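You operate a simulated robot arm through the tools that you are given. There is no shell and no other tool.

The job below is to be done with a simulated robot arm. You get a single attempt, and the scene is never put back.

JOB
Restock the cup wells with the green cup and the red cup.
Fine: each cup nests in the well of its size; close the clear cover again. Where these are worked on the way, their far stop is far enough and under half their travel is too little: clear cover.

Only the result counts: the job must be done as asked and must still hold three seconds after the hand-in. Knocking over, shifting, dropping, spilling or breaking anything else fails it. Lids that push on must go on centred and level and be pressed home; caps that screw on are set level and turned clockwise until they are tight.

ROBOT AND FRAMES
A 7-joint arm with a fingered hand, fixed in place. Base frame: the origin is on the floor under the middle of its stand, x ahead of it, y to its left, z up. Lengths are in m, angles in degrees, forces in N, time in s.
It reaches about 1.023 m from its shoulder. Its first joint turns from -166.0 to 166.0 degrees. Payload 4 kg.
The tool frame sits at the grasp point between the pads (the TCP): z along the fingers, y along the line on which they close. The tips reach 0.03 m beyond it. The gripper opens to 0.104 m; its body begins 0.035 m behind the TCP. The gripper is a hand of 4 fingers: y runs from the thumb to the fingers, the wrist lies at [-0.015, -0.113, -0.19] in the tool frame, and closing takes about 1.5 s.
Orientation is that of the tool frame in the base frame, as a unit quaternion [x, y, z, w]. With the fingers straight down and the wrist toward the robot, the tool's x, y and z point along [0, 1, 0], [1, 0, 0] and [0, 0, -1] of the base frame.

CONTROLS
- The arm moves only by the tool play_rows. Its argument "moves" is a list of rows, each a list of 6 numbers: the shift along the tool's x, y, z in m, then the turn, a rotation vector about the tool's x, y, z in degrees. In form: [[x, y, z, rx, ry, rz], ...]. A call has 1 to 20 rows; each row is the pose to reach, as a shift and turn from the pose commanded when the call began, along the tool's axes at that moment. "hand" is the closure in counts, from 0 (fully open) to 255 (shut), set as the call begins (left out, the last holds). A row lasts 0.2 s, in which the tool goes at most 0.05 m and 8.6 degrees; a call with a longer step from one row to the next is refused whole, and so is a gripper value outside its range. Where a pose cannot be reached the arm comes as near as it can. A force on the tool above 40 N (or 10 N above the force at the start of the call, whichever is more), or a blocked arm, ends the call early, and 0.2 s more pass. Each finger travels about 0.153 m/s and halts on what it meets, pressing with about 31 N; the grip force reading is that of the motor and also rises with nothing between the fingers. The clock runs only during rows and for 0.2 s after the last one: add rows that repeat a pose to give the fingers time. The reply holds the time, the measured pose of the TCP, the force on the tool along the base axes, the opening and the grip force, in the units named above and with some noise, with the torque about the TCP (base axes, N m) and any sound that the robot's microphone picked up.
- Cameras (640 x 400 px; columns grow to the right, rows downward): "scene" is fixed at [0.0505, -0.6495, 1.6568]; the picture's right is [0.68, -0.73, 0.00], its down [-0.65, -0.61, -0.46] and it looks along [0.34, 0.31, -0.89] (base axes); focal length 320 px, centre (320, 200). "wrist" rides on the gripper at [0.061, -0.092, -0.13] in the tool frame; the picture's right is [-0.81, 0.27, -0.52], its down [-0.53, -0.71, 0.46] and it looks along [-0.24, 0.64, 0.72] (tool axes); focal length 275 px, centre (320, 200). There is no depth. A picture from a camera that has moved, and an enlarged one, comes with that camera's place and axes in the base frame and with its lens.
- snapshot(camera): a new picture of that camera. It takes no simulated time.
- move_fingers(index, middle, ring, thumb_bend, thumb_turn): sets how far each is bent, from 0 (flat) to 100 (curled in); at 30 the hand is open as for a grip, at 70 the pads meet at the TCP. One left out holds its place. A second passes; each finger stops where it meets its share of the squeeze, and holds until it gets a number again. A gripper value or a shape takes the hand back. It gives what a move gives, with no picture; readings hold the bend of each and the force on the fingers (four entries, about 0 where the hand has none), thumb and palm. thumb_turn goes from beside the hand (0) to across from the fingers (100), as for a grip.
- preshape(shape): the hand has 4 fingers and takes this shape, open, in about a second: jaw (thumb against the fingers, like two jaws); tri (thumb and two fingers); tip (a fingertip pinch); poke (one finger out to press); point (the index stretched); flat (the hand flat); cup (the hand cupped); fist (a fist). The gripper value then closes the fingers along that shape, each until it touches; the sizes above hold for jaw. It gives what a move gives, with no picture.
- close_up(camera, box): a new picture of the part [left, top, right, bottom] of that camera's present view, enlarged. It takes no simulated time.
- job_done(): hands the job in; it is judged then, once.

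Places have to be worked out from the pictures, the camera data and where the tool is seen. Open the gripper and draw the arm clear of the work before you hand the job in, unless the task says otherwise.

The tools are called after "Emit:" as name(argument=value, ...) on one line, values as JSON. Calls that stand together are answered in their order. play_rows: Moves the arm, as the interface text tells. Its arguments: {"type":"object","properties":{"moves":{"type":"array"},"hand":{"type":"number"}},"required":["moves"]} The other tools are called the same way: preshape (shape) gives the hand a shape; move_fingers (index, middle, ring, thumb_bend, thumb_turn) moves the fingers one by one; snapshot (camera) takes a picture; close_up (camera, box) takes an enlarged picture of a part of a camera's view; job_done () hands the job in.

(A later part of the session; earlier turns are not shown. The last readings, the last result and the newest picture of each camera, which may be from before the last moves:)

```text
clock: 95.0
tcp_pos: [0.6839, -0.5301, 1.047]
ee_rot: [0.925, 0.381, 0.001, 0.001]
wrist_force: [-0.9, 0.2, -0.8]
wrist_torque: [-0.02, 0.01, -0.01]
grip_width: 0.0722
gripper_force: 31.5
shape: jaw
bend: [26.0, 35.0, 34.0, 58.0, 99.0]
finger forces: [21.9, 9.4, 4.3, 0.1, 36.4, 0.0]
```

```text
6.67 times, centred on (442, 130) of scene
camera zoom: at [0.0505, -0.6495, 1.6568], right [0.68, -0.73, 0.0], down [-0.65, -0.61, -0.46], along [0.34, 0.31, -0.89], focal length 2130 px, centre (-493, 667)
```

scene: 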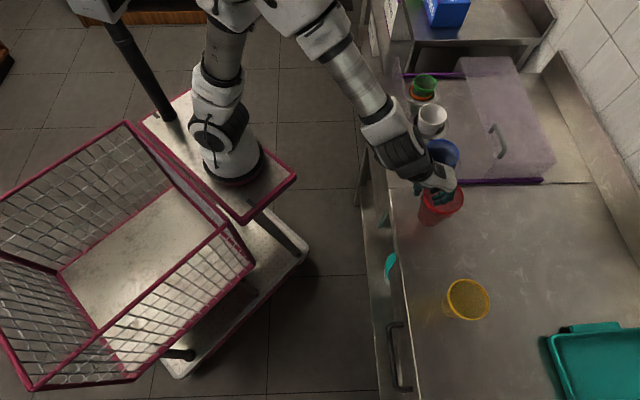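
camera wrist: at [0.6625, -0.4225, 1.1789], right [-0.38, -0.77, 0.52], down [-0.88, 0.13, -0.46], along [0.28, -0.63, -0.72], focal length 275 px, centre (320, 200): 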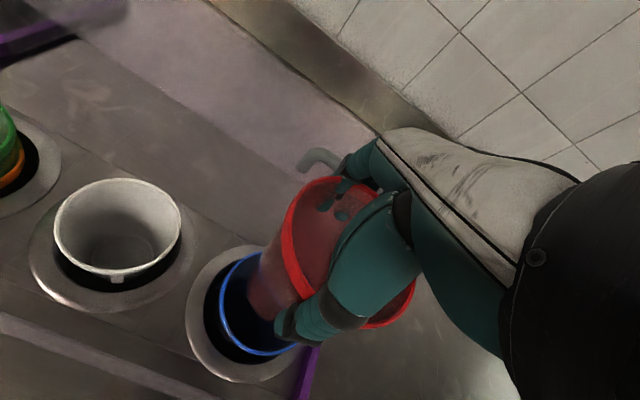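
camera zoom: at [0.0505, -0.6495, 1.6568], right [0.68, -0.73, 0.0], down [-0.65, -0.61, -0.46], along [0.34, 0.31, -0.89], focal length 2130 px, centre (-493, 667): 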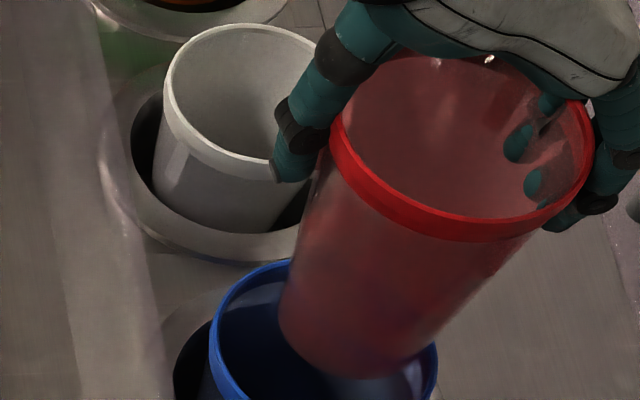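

Offsets between the red base and blue mouth are only about 3 mm. I correct that and lower the base into the blue cup slowly.

Emit:
play_rows(moves=[[-0.003, 0.0015, 0.008, 0, 0, 0], [-0.003, 0.0015, 0.016, 0, 0, 0], [-0.003, 0.0015, 0.024, 0, 0, 0], [-0.003, 0.0015, 0.032, 0, 0, 0], [-0.003, 0.0015, 0.04, 0, 0, 0], [-0.003, 0.0015, 0.04, 0, 0, 0]])

Emit:
close_up(camera="wrist", box=[180, 200, 372, 320])

Emit:
close_up(camera="scene", box=[394, 110, 490, 170])

```text
clock: 96.4
tcp_pos: [0.6824, -0.5331, 1.0065]
ee_rot: [0.925, 0.38, 0.001, -0.001]
wrist_force: [-0.6, 0.4, -0.8]
wrist_torque: [0.02, 0.0, 0.02]
grip_width: 0.0719
gripper_force: 31.1
shape: jaw
bend: [26.0, 35.0, 34.0, 58.0, 99.0]
finger forces: [22.0, 9.4, 4.4, 0.0, 36.4, 0.1]
```

```text
3.33 times, centred on (276, 260) of wrist
camera zoom: at [0.6616, -0.4258, 1.1385], right [-0.38, -0.77, 0.52], down [-0.88, 0.13, -0.46], along [0.28, -0.63, -0.72], focal length 918 px, centre (467, 0)
```

zoom: 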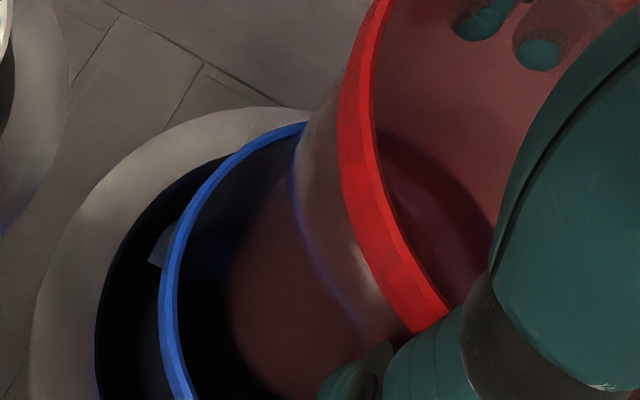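

```text
6.67 times, centred on (442, 140) of scene
camera zoom: at [0.0505, -0.6495, 1.6568], right [0.68, -0.73, 0.0], down [-0.65, -0.61, -0.46], along [0.34, 0.31, -0.89], focal length 2130 px, centre (-493, 600)
```

zoom: 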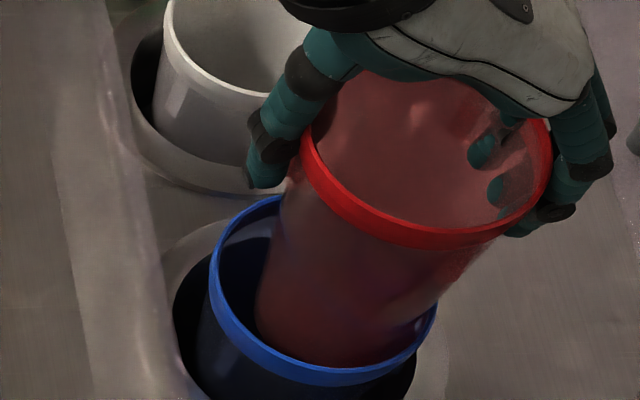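

The base is inside the blue cup with no contact and the gaps look even once perspective is accounted for. I keep lowering in small steps.

Emit:
play_rows(moves=[[0, 0, 0.006, 0, 0, 0], [0, 0, 0.012, 0, 0, 0], [0, 0, 0.018, 0, 0, 0], [0, 0, 0.024, 0, 0, 0], [0, 0, 0.028, 0, 0, 0], [0, 0, 0.028, 0, 0, 0]])

Emit:
close_up(camera="wrist", box=[180, 200, 372, 320])

Emit:
close_up(camera="scene", box=[394, 110, 490, 170])

```text
clock: 97.8
tcp_pos: [0.6829, -0.5336, 0.9776]
ee_rot: [0.924, 0.382, 0.001, 0.001]
wrist_force: [-0.4, 0.0, -0.3]
wrist_torque: [-0.02, 0.01, 0.03]
grip_width: 0.0722
gripper_force: 30.9
shape: jaw
bend: [26.0, 36.0, 34.0, 58.0, 99.0]
finger forces: [22.0, 9.5, 4.5, 0.0, 36.4, 0.0]
```

```text
3.33 times, centred on (276, 260) of wrist
camera zoom: at [0.6619, -0.4256, 1.1101], right [-0.38, -0.77, 0.52], down [-0.88, 0.13, -0.46], along [0.28, -0.63, -0.72], focal length 918 px, centre (467, 0)
```

zoom: 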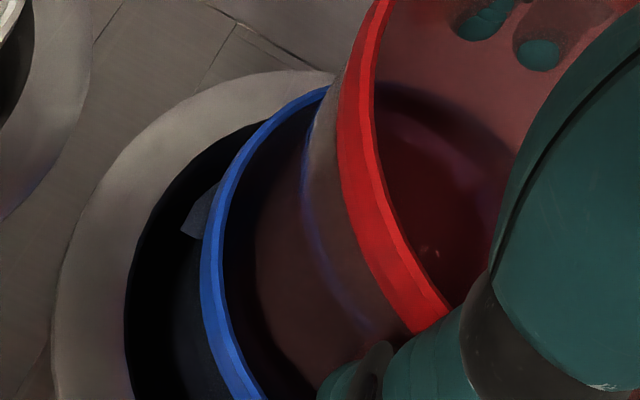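

```text
6.67 times, centred on (442, 140) of scene
camera zoom: at [0.0505, -0.6495, 1.6568], right [0.68, -0.73, 0.0], down [-0.65, -0.61, -0.46], along [0.34, 0.31, -0.89], focal length 2130 px, centre (-493, 600)
```

zoom: 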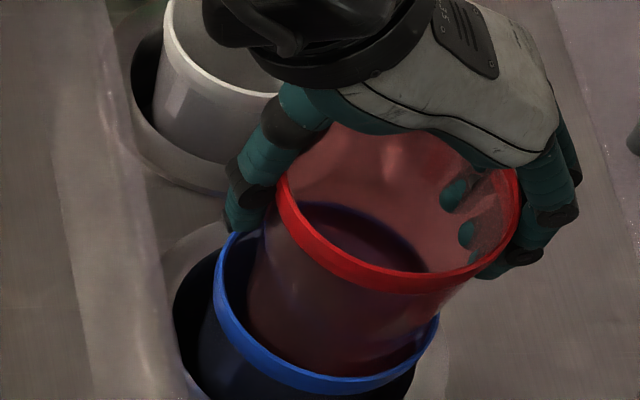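

Still free of contact. I lower further until the thumb tip nears the blue rim.

Emit:
play_rows(moves=[[0, 0, 0.005, 0, 0, 0], [0, 0, 0.01, 0, 0, 0], [0, 0, 0.015, 0, 0, 0], [0, 0, 0.02, 0, 0, 0], [0, 0, 0.024, 0, 0, 0], [0, 0, 0.024, 0, 0, 0]])

Emit:
close_up(camera="wrist", box=[200, 220, 360, 320])

Emit:
close_up(camera="scene", box=[404, 120, 484, 170])

```text
clock: 99.2
tcp_pos: [0.684, -0.5327, 0.9568]
ee_rot: [0.925, 0.38, 0.001, 0.0]
wrist_force: [-0.6, 0.2, -0.3]
wrist_torque: [0.03, 0.01, 0.03]
grip_width: 0.0722
gripper_force: 30.8
shape: jaw
bend: [26.0, 35.0, 34.0, 58.0, 99.0]
finger forces: [22.1, 9.3, 4.3, 0.0, 36.3, 0.0]
```

```text
4.00 times, centred on (280, 270) of wrist
camera zoom: at [0.6613, -0.4259, 1.0881], right [-0.38, -0.77, 0.52], down [-0.88, 0.13, -0.46], along [0.28, -0.63, -0.72], focal length 1101 px, centre (480, -80)
```

zoom: 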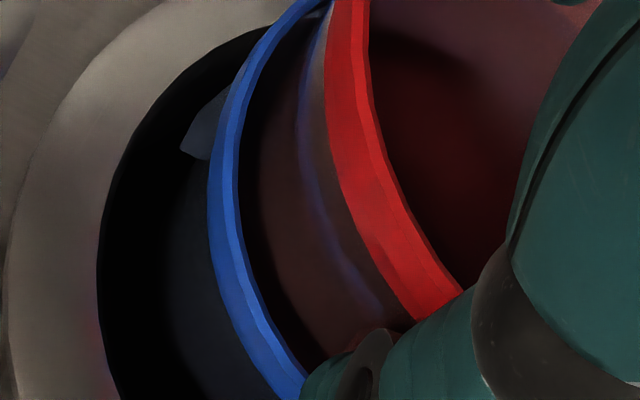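

```text
8.00 times, centred on (444, 145) of scene
camera zoom: at [0.0505, -0.6495, 1.6568], right [0.68, -0.73, 0.0], down [-0.65, -0.61, -0.46], along [0.34, 0.31, -0.89], focal length 2556 px, centre (-672, 640)
```

zoom: 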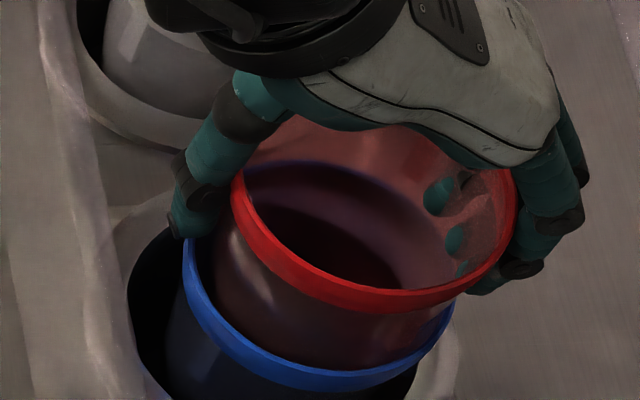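

The thumb tip is about 1 cm above the blue rim. I lower 6 mm more and then open gradually so the cup slides down rather than drops.

Emit:
play_rows(moves=[[0, 0, 0.003, 0, 0, 0], [0, 0, 0.006, 0, 0, 0], [0, 0, 0.006, 0, 0, 0]])

Emit:
play_rows(moves=[[0, 0, 0, 0, 0, 0], [0, 0, 0, 0, 0, 0]], hand=50)

Emit:
close_up(camera="scene", box=[404, 120, 484, 170])

```text
clock: 100.0
tcp_pos: [0.6843, -0.5349, 0.951]
ee_rot: [0.924, 0.381, 0.001, 0.001]
wrist_force: [-0.8, -0.1, 0.0]
wrist_torque: [0.05, -0.01, 0.0]
grip_width: 0.072
gripper_force: 30.8
shape: jaw
bend: [26.0, 35.0, 34.0, 58.0, 99.0]
finger forces: [22.1, 9.5, 4.4, 0.0, 36.4, 0.0]
```

```text
clock: 100.6
tcp_pos: [0.6837, -0.5338, 0.95]
ee_rot: [0.924, 0.381, 0.001, 0.001]
wrist_force: [0.3, 0.9, -0.6]
wrist_torque: [0.02, -0.01, 0.02]
grip_width: 0.084
gripper_force: 0.0
shape: jaw
bend: [26.0, 34.0, 32.0, 48.0, 99.0]
finger forces: [2.5, 0.1, 0.1, 0.0, 2.6, 0.0]
```

```text
8.00 times, centred on (444, 145) of scene
camera zoom: at [0.0505, -0.6495, 1.6568], right [0.68, -0.73, 0.0], down [-0.65, -0.61, -0.46], along [0.34, 0.31, -0.89], focal length 2556 px, centre (-672, 640)
```

zoom: 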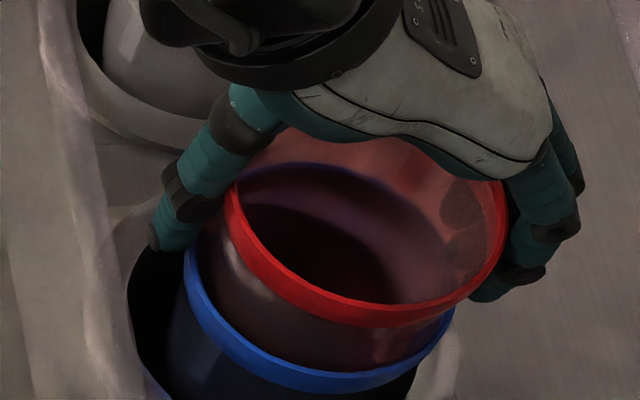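

The hold is now light (2.5 N). I open fully in two steps to let the cup settle into the blue one.

Emit:
play_rows(moves=[[0, 0, 0, 0, 0, 0], [0, 0, 0, 0, 0, 0]], hand=25)

Emit:
play_rows(moves=[[0, 0, 0, 0, 0, 0], [0, 0, 0, 0, 0, 0], [0, 0, 0, 0, 0, 0]], hand=0)

Emit:
close_up(camera="scene", box=[404, 120, 484, 170])

Emit:
close_up(camera="wrist", box=[200, 150, 456, 310])

```text
clock: 101.2
tcp_pos: [0.684, -0.5335, 0.9508]
ee_rot: [0.925, 0.381, 0.001, 0.001]
wrist_force: [-0.5, 0.0, 0.3]
wrist_torque: [0.02, 0.0, -0.01]
grip_width: 0.0936
gripper_force: 0.2
shape: jaw
bend: [28.0, 32.0, 30.0, 34.0, 98.0]
finger forces: [3.1, 0.0, 0.0, 0.0, 3.4, 0.0]
```

```text
clock: 102.0
tcp_pos: [0.6841, -0.5334, 0.9503]
ee_rot: [0.924, 0.381, 0.001, 0.001]
wrist_force: [0.1, -1.0, 0.0]
wrist_torque: [-0.01, 0.01, -0.04]
grip_width: 0.1038
gripper_force: 0.0
shape: jaw
bend: [29.0, 30.0, 30.0, 29.0, 97.0]
finger forces: [2.1, 0.1, 0.0, 0.1, 2.2, 0.0]
```

```text
8.00 times, centred on (444, 145) of scene
camera zoom: at [0.0505, -0.6495, 1.6568], right [0.68, -0.73, 0.0], down [-0.65, -0.61, -0.46], along [0.34, 0.31, -0.89], focal length 2556 px, centre (-672, 640)
```

zoom: 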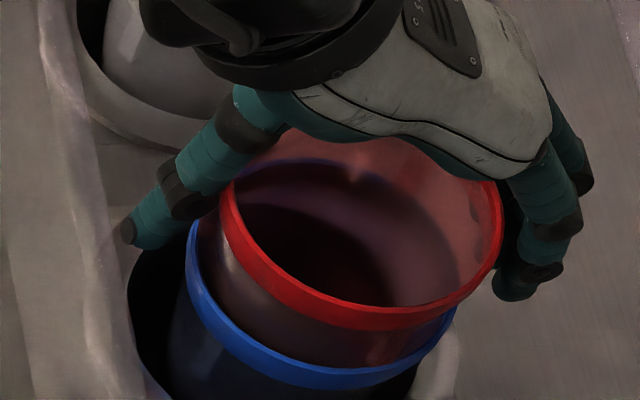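

```text
2.50 times, centred on (328, 230) of wrist
camera zoom: at [0.662, -0.4259, 1.0817], right [-0.38, -0.77, 0.52], down [-0.88, 0.13, -0.46], along [0.28, -0.63, -0.72], focal length 688 px, centre (300, 125)
```

zoom: 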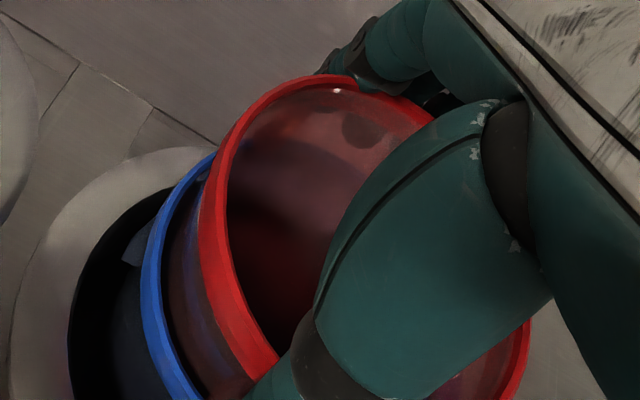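

Index and thumb still touch the rim lightly at the open-jaw setting. I open them a little further (staying clear of the front panel) to let it settle.

Emit:
move_fingers(index=23, middle=25, ring=25, thumb_bend=24)

Emit:
close_up(camera="scene", box=[404, 120, 484, 170])

Emit:
close_up(camera="wrist", box=[200, 150, 456, 310])

```text
clock: 103.0
tcp_pos: [0.6836, -0.5328, 0.9511]
ee_rot: [0.925, 0.38, 0.002, 0.001]
wrist_force: [0.6, 0.5, 0.3]
wrist_torque: [0.02, 0.01, 0.0]
grip_width: 0.118
gripper_force: 0.1
shape: fingers
bend: [23.0, 25.0, 25.0, 24.0, 98.0]
finger forces: [0.0, 0.0, 0.0, 0.1, 0.0, 0.0]
```

```text
8.00 times, centred on (444, 145) of scene
camera zoom: at [0.0505, -0.6495, 1.6568], right [0.68, -0.73, 0.0], down [-0.65, -0.61, -0.46], along [0.34, 0.31, -0.89], focal length 2556 px, centre (-672, 640)
```

zoom: 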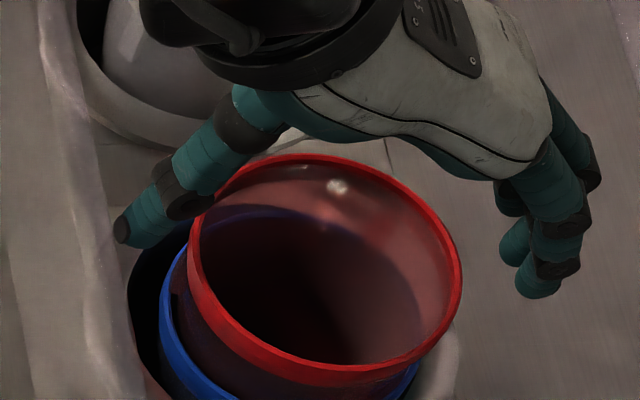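

```text
2.50 times, centred on (328, 230) of wrist
camera zoom: at [0.662, -0.4259, 1.0817], right [-0.38, -0.77, 0.52], down [-0.88, 0.13, -0.46], along [0.28, -0.63, -0.72], focal length 688 px, centre (300, 125)
```

zoom: 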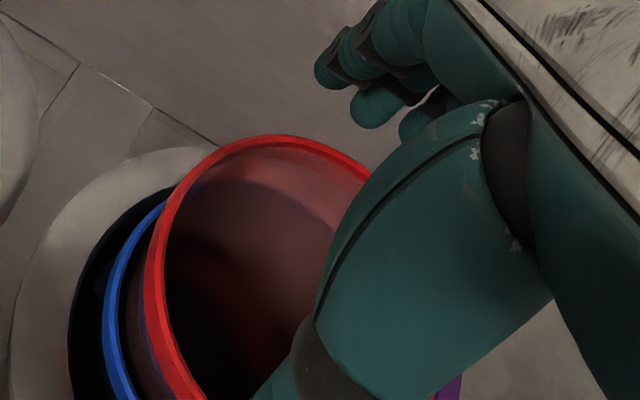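

The red cup has dropped into the blue one. I lift the hand straight up and inspect both nests.

Emit:
play_rows(moves=[[0, 0, -0.015, 0, 0, 0], [0, 0, -0.04, 0, 0, 0], [0, 0, -0.075, 0, 0, 0], [0, 0, -0.115, 0, 0, 0], [0, 0, -0.15, 0, 0, 0], [0, -0.04, -0.18, 0, 0, 0], [0, -0.08, -0.2, 0, 0, 0], [0, -0.08, -0.2, 0, 0, 0]])

Emit:
snapshot(camera="wrist")

Emit:
close_up(camera="scene", box=[394, 60, 522, 140])

Emit:
close_up(camera="scene", box=[394, 110, 490, 170])

```text
clock: 104.8
tcp_pos: [0.6271, -0.4773, 1.149]
ee_rot: [0.925, 0.381, 0.001, 0.001]
wrist_force: [0.5, 0.5, 1.0]
wrist_torque: [0.01, 0.04, -0.01]
grip_width: 0.118
gripper_force: 0.1
shape: fingers
bend: [23.0, 25.0, 25.0, 24.0, 98.0]
finger forces: [0.0, 0.0, 0.1, 0.0, 0.0, 0.0]
```

```text
taken
camera wrist: at [0.6056, -0.3689, 1.2813], right [-0.38, -0.77, 0.52], down [-0.88, 0.13, -0.46], along [0.28, -0.63, -0.72], focal length 275 px, centre (320, 200)
```

wrist: 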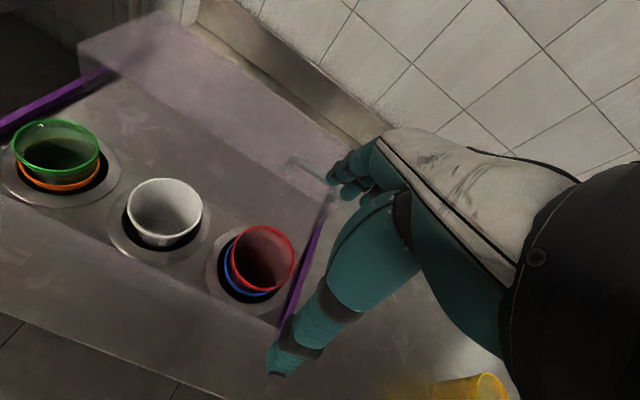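

```text
5.00 times, centred on (458, 100) of scene
camera zoom: at [0.0505, -0.6495, 1.6568], right [0.68, -0.73, 0.0], down [-0.65, -0.61, -0.46], along [0.34, 0.31, -0.89], focal length 1597 px, centre (-370, 700)
```

zoom: 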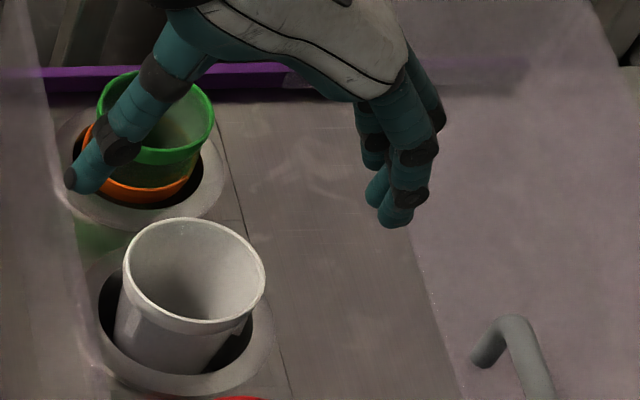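

```text
6.67 times, centred on (442, 140) of scene
camera zoom: at [0.0505, -0.6495, 1.6568], right [0.68, -0.73, 0.0], down [-0.65, -0.61, -0.46], along [0.34, 0.31, -0.89], focal length 2130 px, centre (-493, 600)
```

zoom: 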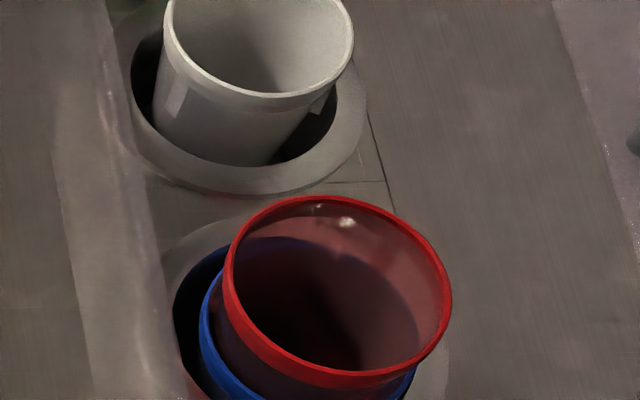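

Both look nested. I zoom in on the red/blue and green/orange stacks to verify they are level.

Emit:
close_up(camera="wrist", box=[190, 210, 350, 310])

Emit:
close_up(camera="wrist", box=[0, 100, 160, 200])

Emit:
close_up(camera="scene", box=[404, 130, 484, 180])

```text
4.00 times, centred on (270, 260) of wrist
camera zoom: at [0.6056, -0.3689, 1.2813], right [-0.38, -0.77, 0.52], down [-0.88, 0.13, -0.46], along [0.28, -0.63, -0.72], focal length 1101 px, centre (520, -40)
```

zoom: 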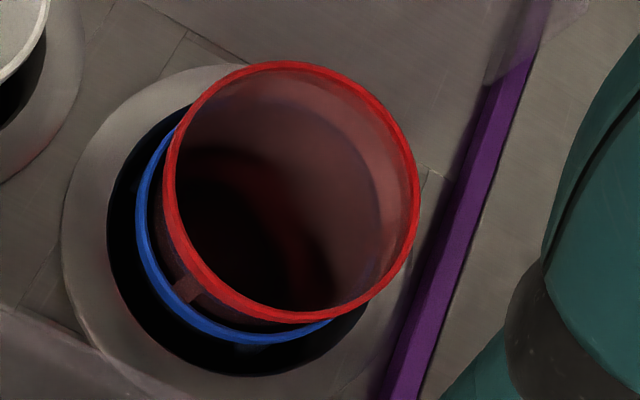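

```text
4.00 times, centred on (80, 150) of wrist
camera zoom: at [0.6056, -0.3689, 1.2813], right [-0.38, -0.77, 0.52], down [-0.88, 0.13, -0.46], along [0.28, -0.63, -0.72], focal length 1101 px, centre (1280, 400)
```

zoom: 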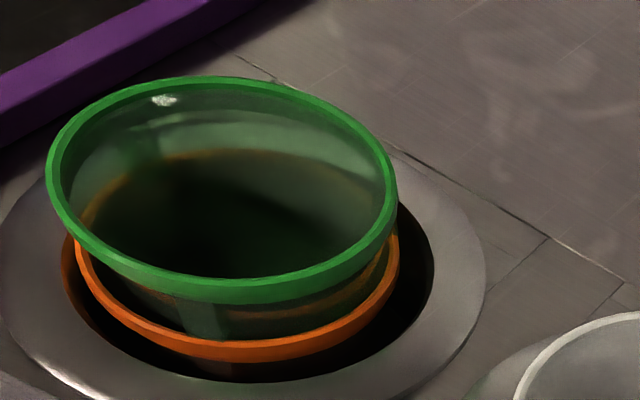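

```text
8.00 times, centred on (444, 155) of scene
camera zoom: at [0.0505, -0.6495, 1.6568], right [0.68, -0.73, 0.0], down [-0.65, -0.61, -0.46], along [0.34, 0.31, -0.89], focal length 2556 px, centre (-672, 560)
```

zoom: 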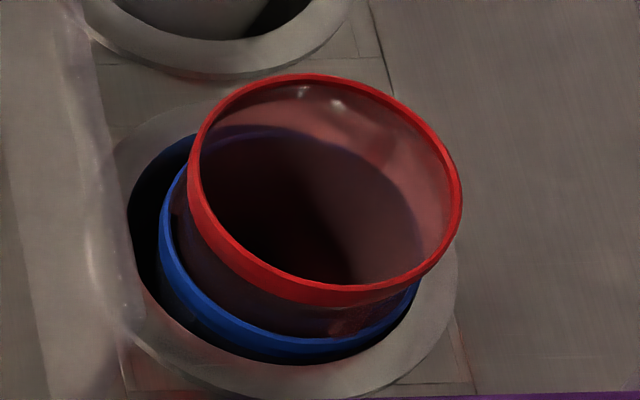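

Both stacks are nested and level as far as I can see. Before closing the cover I check its underside height against the green and red rims with closer views.

Emit:
close_up(camera="wrist", box=[60, 0, 380, 200])

Emit:
close_up(camera="scene", box=[400, 40, 592, 160])

Emit:
close_up(camera="scene", box=[464, 90, 592, 190])

```text
2.00 times, centred on (220, 100) of wrist
camera zoom: at [0.6056, -0.3689, 1.2813], right [-0.38, -0.77, 0.52], down [-0.88, 0.13, -0.46], along [0.28, -0.63, -0.72], focal length 551 px, centre (520, 400)
```

zoom: 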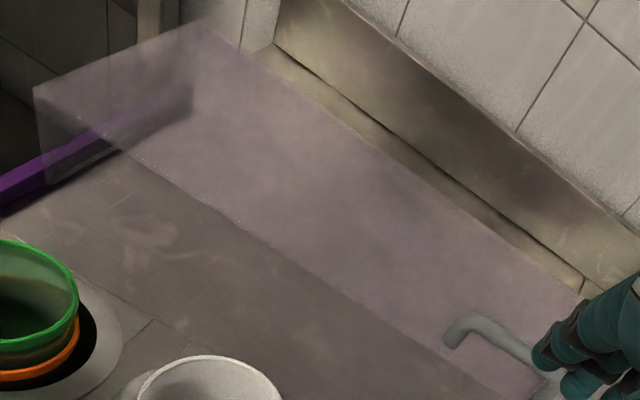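

```text
3.33 times, centred on (496, 100) of scene
camera zoom: at [0.0505, -0.6495, 1.6568], right [0.68, -0.73, 0.0], down [-0.65, -0.61, -0.46], along [0.34, 0.31, -0.89], focal length 1065 px, centre (-267, 533)
```

zoom: 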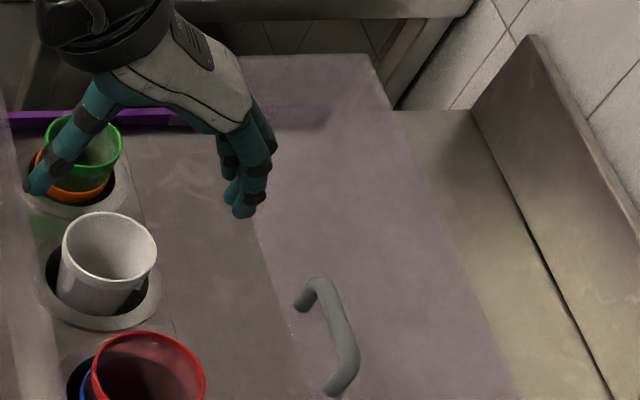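

```text
4.00 times, centred on (528, 140) of scene
camera zoom: at [0.0505, -0.6495, 1.6568], right [0.68, -0.73, 0.0], down [-0.65, -0.61, -0.46], along [0.34, 0.31, -0.89], focal length 1278 px, centre (-512, 440)
```

zoom: 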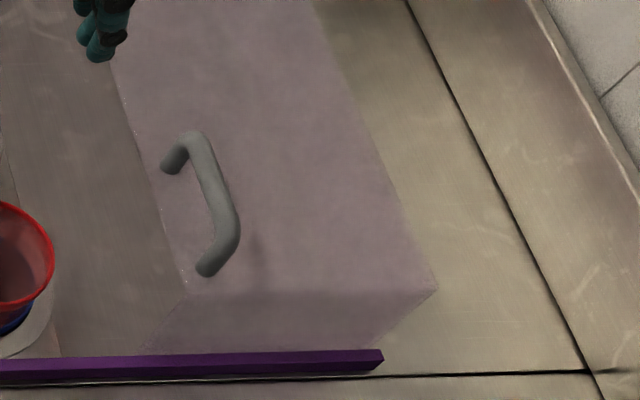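

Checking displacement: orange and blue have each sunk about 2.8 cm in their wells with the added cup, so both new rims are now well below the cover's underside (~0.95). I now fetch the cover: the handle is at u 0.05–0.13, v≈0.99, so I move above it with the jaw open.

Emit:
play_rows(moves=[[-0.003, 0.03, 0, 0, 0, 0], [-0.006, 0.07, 0, 0, 0, 0], [-0.009, 0.11, 0, 0, 0, 0], [-0.012, 0.15, 0, 0, 0, 0], [-0.013, 0.18, 0, 0, 0, 0], [-0.013, 0.2, 0, 0, 0, 0], [-0.013, 0.209, 0.02, 0, 0, 0], [-0.013, 0.209, 0.05, 0, 0, 0], [-0.013, 0.209, 0.07, 0, 0, 0], [-0.013, 0.209, 0.07, 0, 0, 0]], hand=0)

Emit:
close_up(camera="scene", box=[440, 80, 568, 160])

Emit:
snapshot(camera="wrist")

Emit:
snapshot(camera="scene")

```text
clock: 107.0
tcp_pos: [0.7636, -0.6358, 1.0785]
ee_rot: [0.924, 0.381, 0.001, 0.0]
wrist_force: [-0.1, 0.4, -0.5]
wrist_torque: [-0.02, -0.03, -0.02]
grip_width: 0.1039
gripper_force: 0.0
shape: jaw
bend: [30.0, 30.0, 30.0, 30.0, 98.0]
finger forces: [0.1, 0.0, 0.0, 0.0, 0.0, 0.0]
```

```text
5.00 times, centred on (504, 120) of scene
camera zoom: at [0.0505, -0.6495, 1.6568], right [0.68, -0.73, 0.0], down [-0.65, -0.61, -0.46], along [0.34, 0.31, -0.89], focal length 1597 px, centre (-600, 600)
```

zoom: 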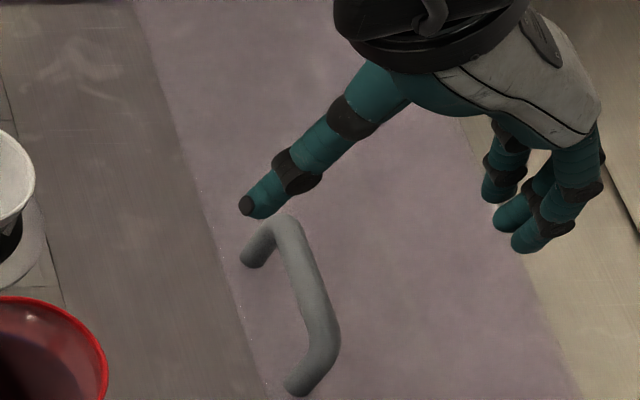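

```text
taken
camera wrist: at [0.742, -0.5282, 1.2101], right [-0.38, -0.77, 0.52], down [-0.88, 0.13, -0.46], along [0.28, -0.63, -0.72], focal length 275 px, centre (320, 200)
```

wrist: 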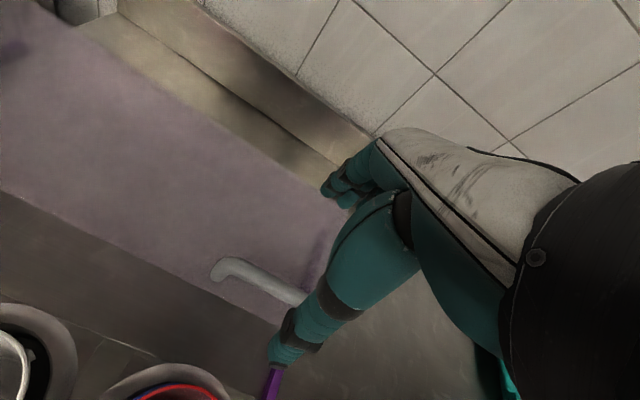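

```text
taken
```

scene: 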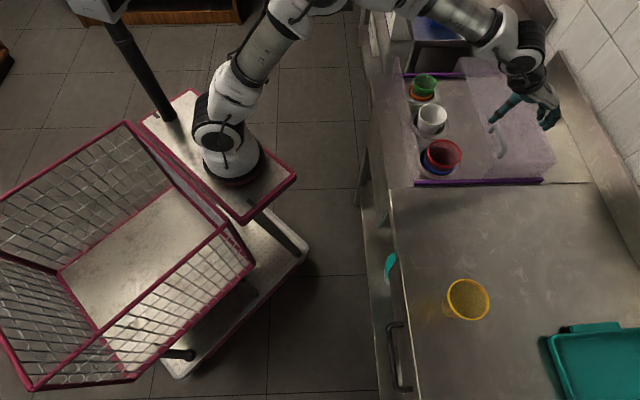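

The handle is nearly centred under the jaw (v≈0.984). I lower astride it and close around the bar.

Emit:
play_rows(moves=[[0, -0.004, 0.02, 0, 0, 0], [0, -0.004, 0.04, 0, 0, 0], [0, -0.004, 0.058, 0, 0, 0], [0, -0.004, 0.07, 0, 0, 0], [0, -0.004, 0.0755, 0, 0, 0], [0, -0.004, 0.0755, 0, 0, 0]])

Emit:
play_rows(moves=[[0, 0, 0, 0, 0, 0], [0, 0, 0, 0, 0, 0], [0, 0, 0, 0, 0, 0], [0, 0, 0, 0, 0, 0], [0, 0, 0, 0, 0, 0], [0, 0, 0, 0, 0, 0], [0, 0, 0, 0, 0, 0]], hand=240)

Emit:
close_up(camera="scene", box=[440, 80, 568, 160])

Emit:
close_up(camera="wrist", box=[160, 160, 416, 320])

```text
clock: 108.4
tcp_pos: [0.7611, -0.6319, 1.0029]
ee_rot: [0.924, 0.381, 0.001, 0.0]
wrist_force: [0.8, 0.3, 0.9]
wrist_torque: [0.0, 0.01, -0.01]
grip_width: 0.1038
gripper_force: 0.1
shape: jaw
bend: [30.0, 30.0, 30.0, 30.0, 98.0]
finger forces: [0.1, 0.0, 0.0, 0.0, 0.0, 0.0]
```

```text
clock: 110.0
tcp_pos: [0.761, -0.6326, 1.0033]
ee_rot: [0.924, 0.382, 0.002, 0.0]
wrist_force: [-0.3, 1.4, 0.2]
wrist_torque: [0.02, -0.01, 0.01]
grip_width: 0.0064
gripper_force: 0.0
shape: jaw
bend: [71.0, 66.0, 66.0, 72.0, 100.0]
finger forces: [0.0, 0.1, 0.0, 0.0, 1.2, 0.1]
```

```text
5.00 times, centred on (504, 120) of scene
camera zoom: at [0.0505, -0.6495, 1.6568], right [0.68, -0.73, 0.0], down [-0.65, -0.61, -0.46], along [0.34, 0.31, -0.89], focal length 1597 px, centre (-600, 600)
```

zoom: 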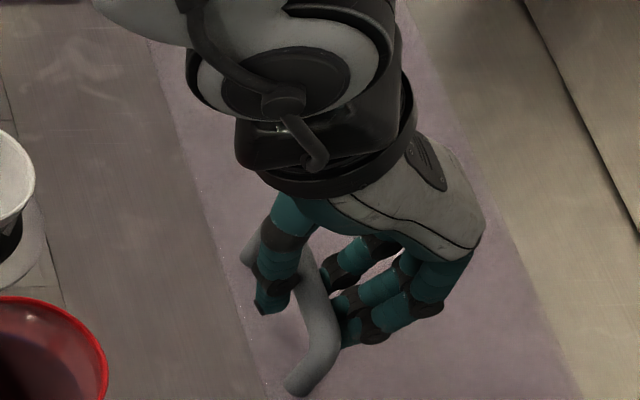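

```text
2.50 times, centred on (288, 240) of wrist
camera zoom: at [0.7394, -0.525, 1.1352], right [-0.38, -0.77, 0.52], down [-0.88, 0.13, -0.46], along [0.28, -0.63, -0.72], focal length 688 px, centre (400, 100)
```

zoom: 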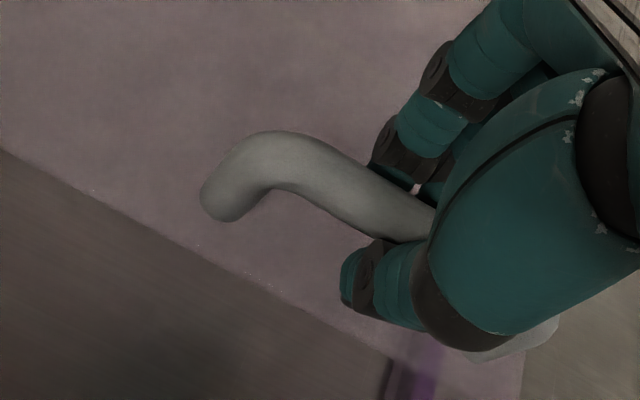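

The bar is caged between thumb and fingers. I pull the cover back toward me in small steps, watching the force and the cups.

Emit:
play_rows(moves=[[0, -0.005, 0, 0, 0, 0], [0, -0.014, 0, 0, 0, 0], [0, -0.023, 0, 0, 0, 0], [0, -0.032, 0, 0, 0, 0], [0, -0.041, 0, 0, 0, 0], [0, -0.05, 0, 0, 0, 0], [0, -0.05, 0, 0, 0, 0]])

Emit:
close_up(camera="scene", box=[390, 50, 582, 170])

```text
clock: 111.6
tcp_pos: [0.7277, -0.5967, 1.0029]
ee_rot: [0.924, 0.381, 0.001, 0.001]
wrist_force: [0.7, -0.4, -0.3]
wrist_torque: [0.01, -0.02, 0.01]
grip_width: 0.0061
gripper_force: 0.1
shape: jaw
bend: [71.0, 66.0, 66.0, 72.0, 100.0]
finger forces: [1.0, 0.0, 0.2, 0.0, 0.1, 0.0]
```

```text
3.33 times, centred on (486, 110) of scene
camera zoom: at [0.0505, -0.6495, 1.6568], right [0.68, -0.73, 0.0], down [-0.65, -0.61, -0.46], along [0.34, 0.31, -0.89], focal length 1065 px, centre (-233, 500)
```

zoom: 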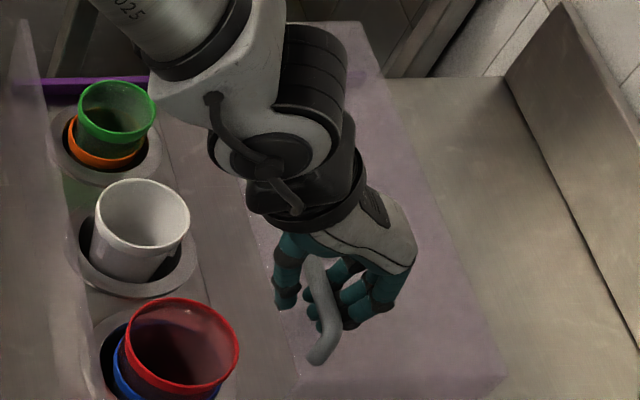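

The cover follows easily. I advance 3 cm so its front edge just passes over the far rims, and check for any contact.

Emit:
play_rows(moves=[[0, -0.007, 0, 0, 0, 0], [0, -0.014, 0, 0, 0, 0], [0, -0.021, 0, 0, 0, 0], [0, -0.028, 0, 0, 0, 0], [0, -0.034, 0, 0, 0, 0], [0, -0.034, 0, 0, 0, 0]])

Emit:
close_up(camera="scene", box=[390, 50, 582, 170])

```text
clock: 113.0
tcp_pos: [0.7019, -0.5718, 1.0028]
ee_rot: [0.924, 0.381, 0.001, 0.0]
wrist_force: [0.7, -2.1, 0.2]
wrist_torque: [-0.02, -0.01, 0.0]
grip_width: 0.006
gripper_force: 0.1
shape: jaw
bend: [71.0, 66.0, 66.0, 72.0, 100.0]
finger forces: [0.8, 0.1, 0.3, 0.1, 0.0, 0.0]
```

```text
3.33 times, centred on (486, 110) of scene
camera zoom: at [0.0505, -0.6495, 1.6568], right [0.68, -0.73, 0.0], down [-0.65, -0.61, -0.46], along [0.34, 0.31, -0.89], focal length 1065 px, centre (-233, 500)
```

zoom: 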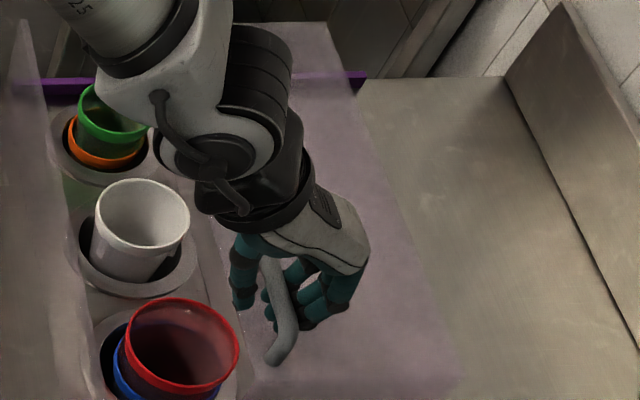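

No resistance. I continue over the cups.

Emit:
play_rows(moves=[[0, -0.007, 0, 0, 0, 0], [0, -0.014, 0, 0, 0, 0], [0, -0.021, 0, 0, 0, 0], [0, -0.028, 0, 0, 0, 0], [0, -0.035, 0, 0, 0, 0], [0, -0.035, 0, 0, 0, 0]])

Emit:
close_up(camera="scene", box=[390, 50, 550, 150])

Emit:
close_up(camera="scene", box=[390, 100, 518, 180])

```text
clock: 114.4
tcp_pos: [0.6771, -0.5474, 1.004]
ee_rot: [0.925, 0.381, 0.002, 0.0]
wrist_force: [0.7, -1.0, -1.9]
wrist_torque: [0.01, 0.01, 0.02]
grip_width: 0.0061
gripper_force: 0.0
shape: jaw
bend: [71.0, 66.0, 66.0, 72.0, 100.0]
finger forces: [1.3, 0.1, 1.1, 0.0, 0.0, 0.0]
```

```text
4.00 times, centred on (470, 100) of scene
camera zoom: at [0.0505, -0.6495, 1.6568], right [0.68, -0.73, 0.0], down [-0.65, -0.61, -0.46], along [0.34, 0.31, -0.89], focal length 1278 px, centre (-280, 600)
```

zoom: 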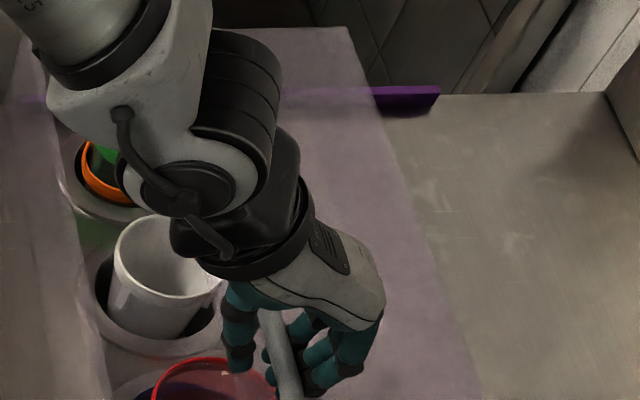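

```text
5.00 times, centred on (454, 140) of scene
camera zoom: at [0.0505, -0.6495, 1.6568], right [0.68, -0.73, 0.0], down [-0.65, -0.61, -0.46], along [0.34, 0.31, -0.89], focal length 1597 px, centre (-350, 500)
```

zoom: 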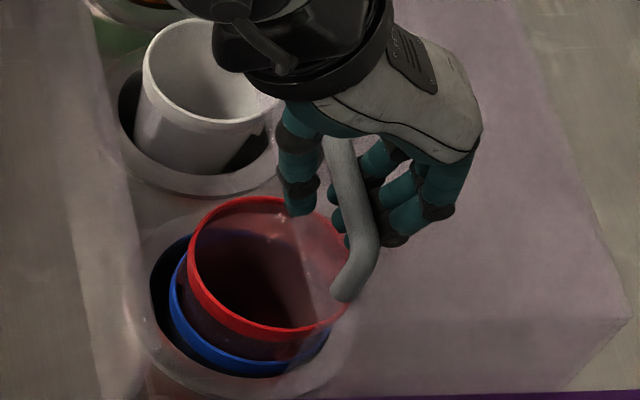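

The cover is passing over the red cup without touching it. I continue.

Emit:
play_rows(moves=[[0, -0.007, 0, 0, 0, 0], [0, -0.014, 0, 0, 0, 0], [0, -0.021, 0, 0, 0, 0], [0, -0.028, 0, 0, 0, 0], [0, -0.035, 0, 0, 0, 0], [0, -0.042, 0, 0, 0, 0], [0, -0.042, 0, 0, 0, 0]])

Emit:
close_up(camera="scene", box=[390, 100, 518, 180])

Emit:
snapshot(camera="wrist")

```text
clock: 116.0
tcp_pos: [0.6477, -0.5175, 1.0045]
ee_rot: [0.925, 0.38, 0.002, 0.0]
wrist_force: [1.0, -0.4, -2.2]
wrist_torque: [0.03, -0.02, 0.01]
grip_width: 0.0064
gripper_force: 0.0
shape: jaw
bend: [71.0, 66.0, 65.0, 72.0, 100.0]
finger forces: [1.1, 0.1, 0.8, 0.0, 0.0, 0.0]
```

```text
5.00 times, centred on (454, 140) of scene
camera zoom: at [0.0505, -0.6495, 1.6568], right [0.68, -0.73, 0.0], down [-0.65, -0.61, -0.46], along [0.34, 0.31, -0.89], focal length 1597 px, centre (-350, 500)
```

zoom: 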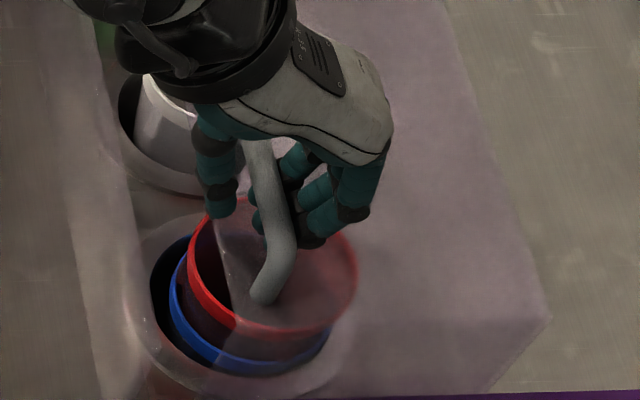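

```text
taken
camera wrist: at [0.6265, -0.4096, 1.1357], right [-0.38, -0.77, 0.52], down [-0.88, 0.13, -0.46], along [0.28, -0.63, -0.72], focal length 275 px, centre (320, 200)
```

wrist: 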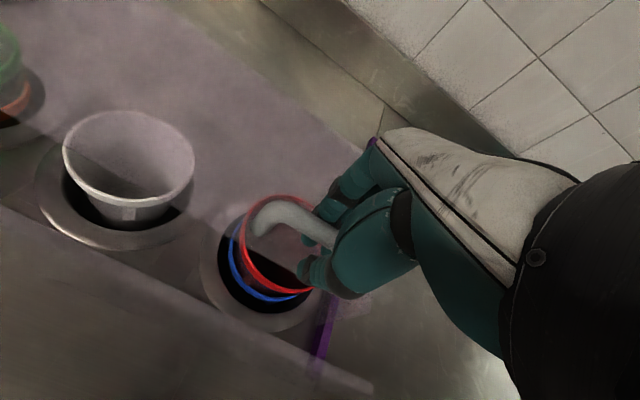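

All clear so far. I finish the last 3 cm in small steps until the closed stop is felt.

Emit:
play_rows(moves=[[0, -0.006, 0, 0, 0, 0], [0, -0.012, 0, 0, 0, 0], [0, -0.018, 0, 0, 0, 0], [0, -0.023, 0, 0, 0, 0], [0, -0.027, 0, 0, 0, 0], [0, -0.027, 0, 0, 0, 0]])

Emit:
close_up(camera="scene", box=[380, 90, 508, 190])

```text
clock: 117.4
tcp_pos: [0.6297, -0.4979, 1.0046]
ee_rot: [0.925, 0.38, 0.001, 0.0]
wrist_force: [1.0, -0.4, -0.4]
wrist_torque: [0.02, 0.0, 0.02]
grip_width: 0.0062
gripper_force: 0.0
shape: jaw
bend: [71.0, 66.0, 66.0, 72.0, 100.0]
finger forces: [0.9, 0.0, 0.4, 0.1, 0.1, 0.0]
```

```text
4.00 times, centred on (444, 140) of scene
camera zoom: at [0.0505, -0.6495, 1.6568], right [0.68, -0.73, 0.0], down [-0.65, -0.61, -0.46], along [0.34, 0.31, -0.89], focal length 1278 px, centre (-176, 440)
```

zoom: 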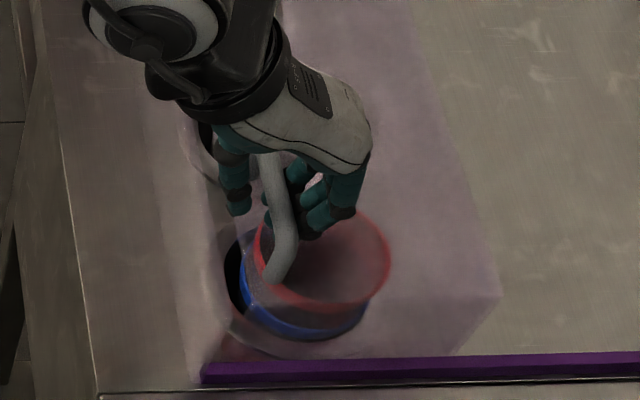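

The back corner is still about 1 cm short of its original place. I pull on gently until the stop.

Emit:
play_rows(moves=[[0, -0.004, 0, 0, 0, 0], [0, -0.008, 0, 0, 0, 0], [0, -0.012, 0, 0, 0, 0], [0, -0.015, 0, 0, 0, 0], [0, -0.018, 0, 0, 0, 0]])

Emit:
close_up(camera="scene", box=[380, 100, 508, 180])

```text
clock: 118.6
tcp_pos: [0.6162, -0.4863, 1.0045]
ee_rot: [0.925, 0.381, 0.001, 0.002]
wrist_force: [6.2, -7.2, 0.0]
wrist_torque: [-0.03, -0.04, 0.0]
grip_width: 0.0067
gripper_force: 0.1
shape: jaw
bend: [71.0, 66.0, 63.0, 72.0, 100.0]
finger forces: [5.4, 0.2, 2.8, 0.0, 0.1, 0.0]
```

```text
5.00 times, centred on (444, 140) of scene
camera zoom: at [0.0505, -0.6495, 1.6568], right [0.68, -0.73, 0.0], down [-0.65, -0.61, -0.46], along [0.34, 0.31, -0.89], focal length 1597 px, centre (-300, 500)
```

zoom: 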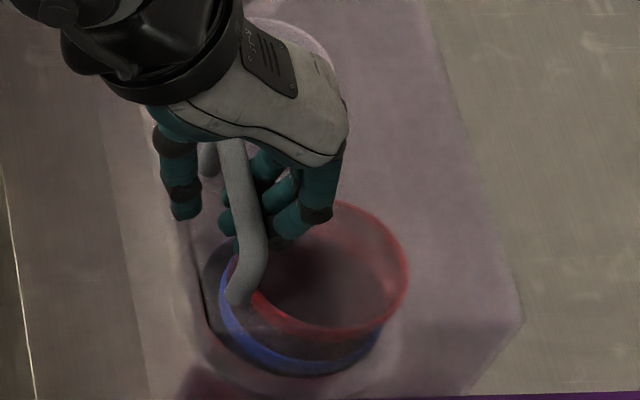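

The force rise (~9.5 N) and the back corner at its original pixel (485,164) show the cover is home. I give one more light tug to be sure, then ease off.

Emit:
play_rows(moves=[[0, -0.003, 0, 0, 0, 0], [0, -0.006, 0, 0, 0, 0], [0, -0.006, 0, 0, 0, 0]])

Emit:
play_rows(moves=[[0, 0.006, 0, 0, 0, 0], [0, 0.01, 0, 0, 0, 0], [0, 0.01, 0, 0, 0, 0]])

Emit:
close_up(camera="scene", box=[380, 100, 508, 180])

```text
clock: 119.4
tcp_pos: [0.613, -0.4807, 1.0033]
ee_rot: [0.924, 0.382, 0.001, 0.002]
wrist_force: [16.2, -15.2, 3.7]
wrist_torque: [-0.18, -0.22, 0.13]
grip_width: 0.0075
gripper_force: 0.0
shape: jaw
bend: [54.0, 64.0, 61.0, 72.0, 100.0]
finger forces: [10.6, 2.6, 5.4, 0.1, 0.0, 0.1]
```

```text
clock: 120.2
tcp_pos: [0.6185, -0.489, 1.0023]
ee_rot: [0.925, 0.381, 0.001, -0.001]
wrist_force: [0.6, -1.1, -1.4]
wrist_torque: [0.04, 0.03, -0.02]
grip_width: 0.0065
gripper_force: 0.1
shape: jaw
bend: [71.0, 66.0, 66.0, 72.0, 100.0]
finger forces: [1.6, 0.0, 0.5, 0.1, 0.0, 0.0]
```

```text
5.00 times, centred on (444, 140) of scene
camera zoom: at [0.0505, -0.6495, 1.6568], right [0.68, -0.73, 0.0], down [-0.65, -0.61, -0.46], along [0.34, 0.31, -0.89], focal length 1597 px, centre (-300, 500)
```

zoom: 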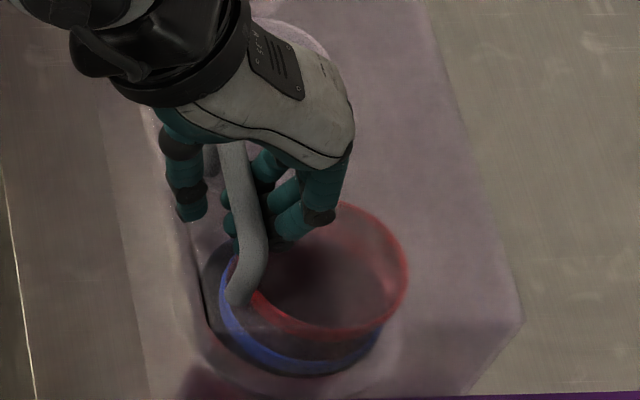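

The cover holds firm at the stop. I open the hand and lift straight off the handle.

Emit:
play_rows(moves=[[0, 0, 0, 0, 0, 0], [0, 0, 0, 0, 0, 0], [0, 0, 0, 0, 0, 0], [0, 0, 0, 0, 0, 0], [0, 0, 0, 0, 0, 0], [0, 0, -0.02, 0, 0, 0], [0, 0, -0.05, 0, 0, 0], [0, 0, -0.09, 0, 0, 0], [0, 0, -0.13, 0, 0, 0], [0, 0, -0.16, 0, 0, 0]], hand=0)

Emit:
play_rows(moves=[[-0.01, -0.04, -0.01, 0, 0, 0], [-0.02, -0.085, -0.02, 0, 0, 0], [-0.03, -0.13, -0.03, 0, 0, 0], [-0.05, -0.17, -0.04, 0, 0, 0], [-0.07, -0.21, -0.05, 0, 0, 0], [-0.09, -0.25, -0.06, 0, 0, 0], [-0.11, -0.29, -0.06, 0, 0, 0], [-0.12, -0.33, -0.06, 0, 0, 0], [-0.12, -0.36, -0.06, 0, 0, 0], [-0.12, -0.36, -0.06, 0, 0, 0]])

Emit:
snapshot(camera="scene")

Emit:
snapshot(camera="wrist")

```text
clock: 122.4
tcp_pos: [0.6205, -0.4892, 1.1644]
ee_rot: [0.924, 0.381, 0.001, 0.0]
wrist_force: [0.2, -0.8, 0.2]
wrist_torque: [0.02, 0.04, 0.0]
grip_width: 0.1037
gripper_force: 0.0
shape: jaw
bend: [30.0, 30.0, 30.0, 30.0, 98.0]
finger forces: [0.0, 0.0, 0.0, 0.1, 0.0, 0.0]
```

```text
clock: 124.6
tcp_pos: [0.2808, -0.3177, 1.2246]
ee_rot: [0.925, 0.381, 0.002, 0.001]
wrist_force: [0.3, 0.2, 1.0]
wrist_torque: [-0.02, -0.02, -0.02]
grip_width: 0.1037
gripper_force: 0.0
shape: jaw
bend: [30.0, 30.0, 30.0, 30.0, 98.0]
finger forces: [0.1, 0.0, 0.1, 0.1, 0.0, 0.1]
```

```text
taken
```

scene: 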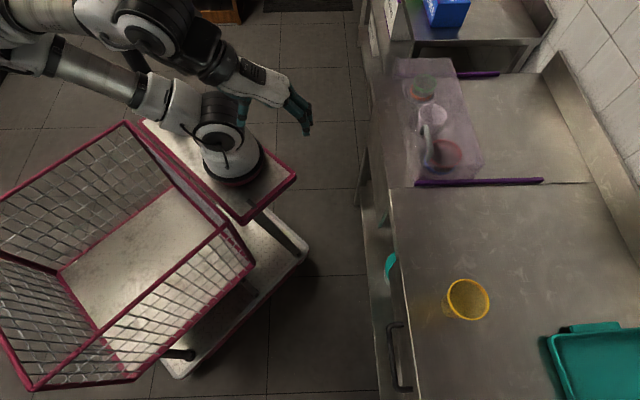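

```text
taken
camera wrist: at [0.2584, -0.2093, 1.3567], right [-0.38, -0.77, 0.52], down [-0.88, 0.13, -0.46], along [0.28, -0.63, -0.72], focal length 275 px, centre (320, 200)
```

wrist: 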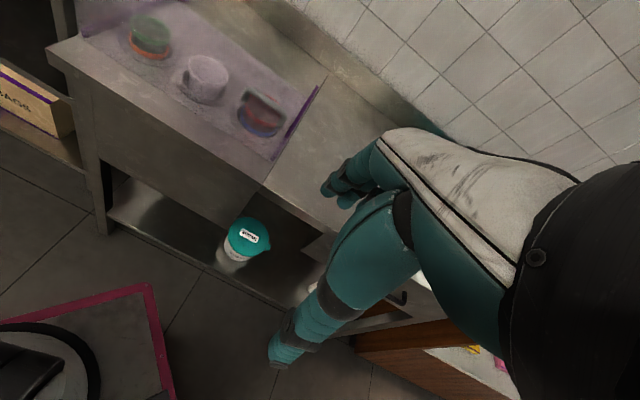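

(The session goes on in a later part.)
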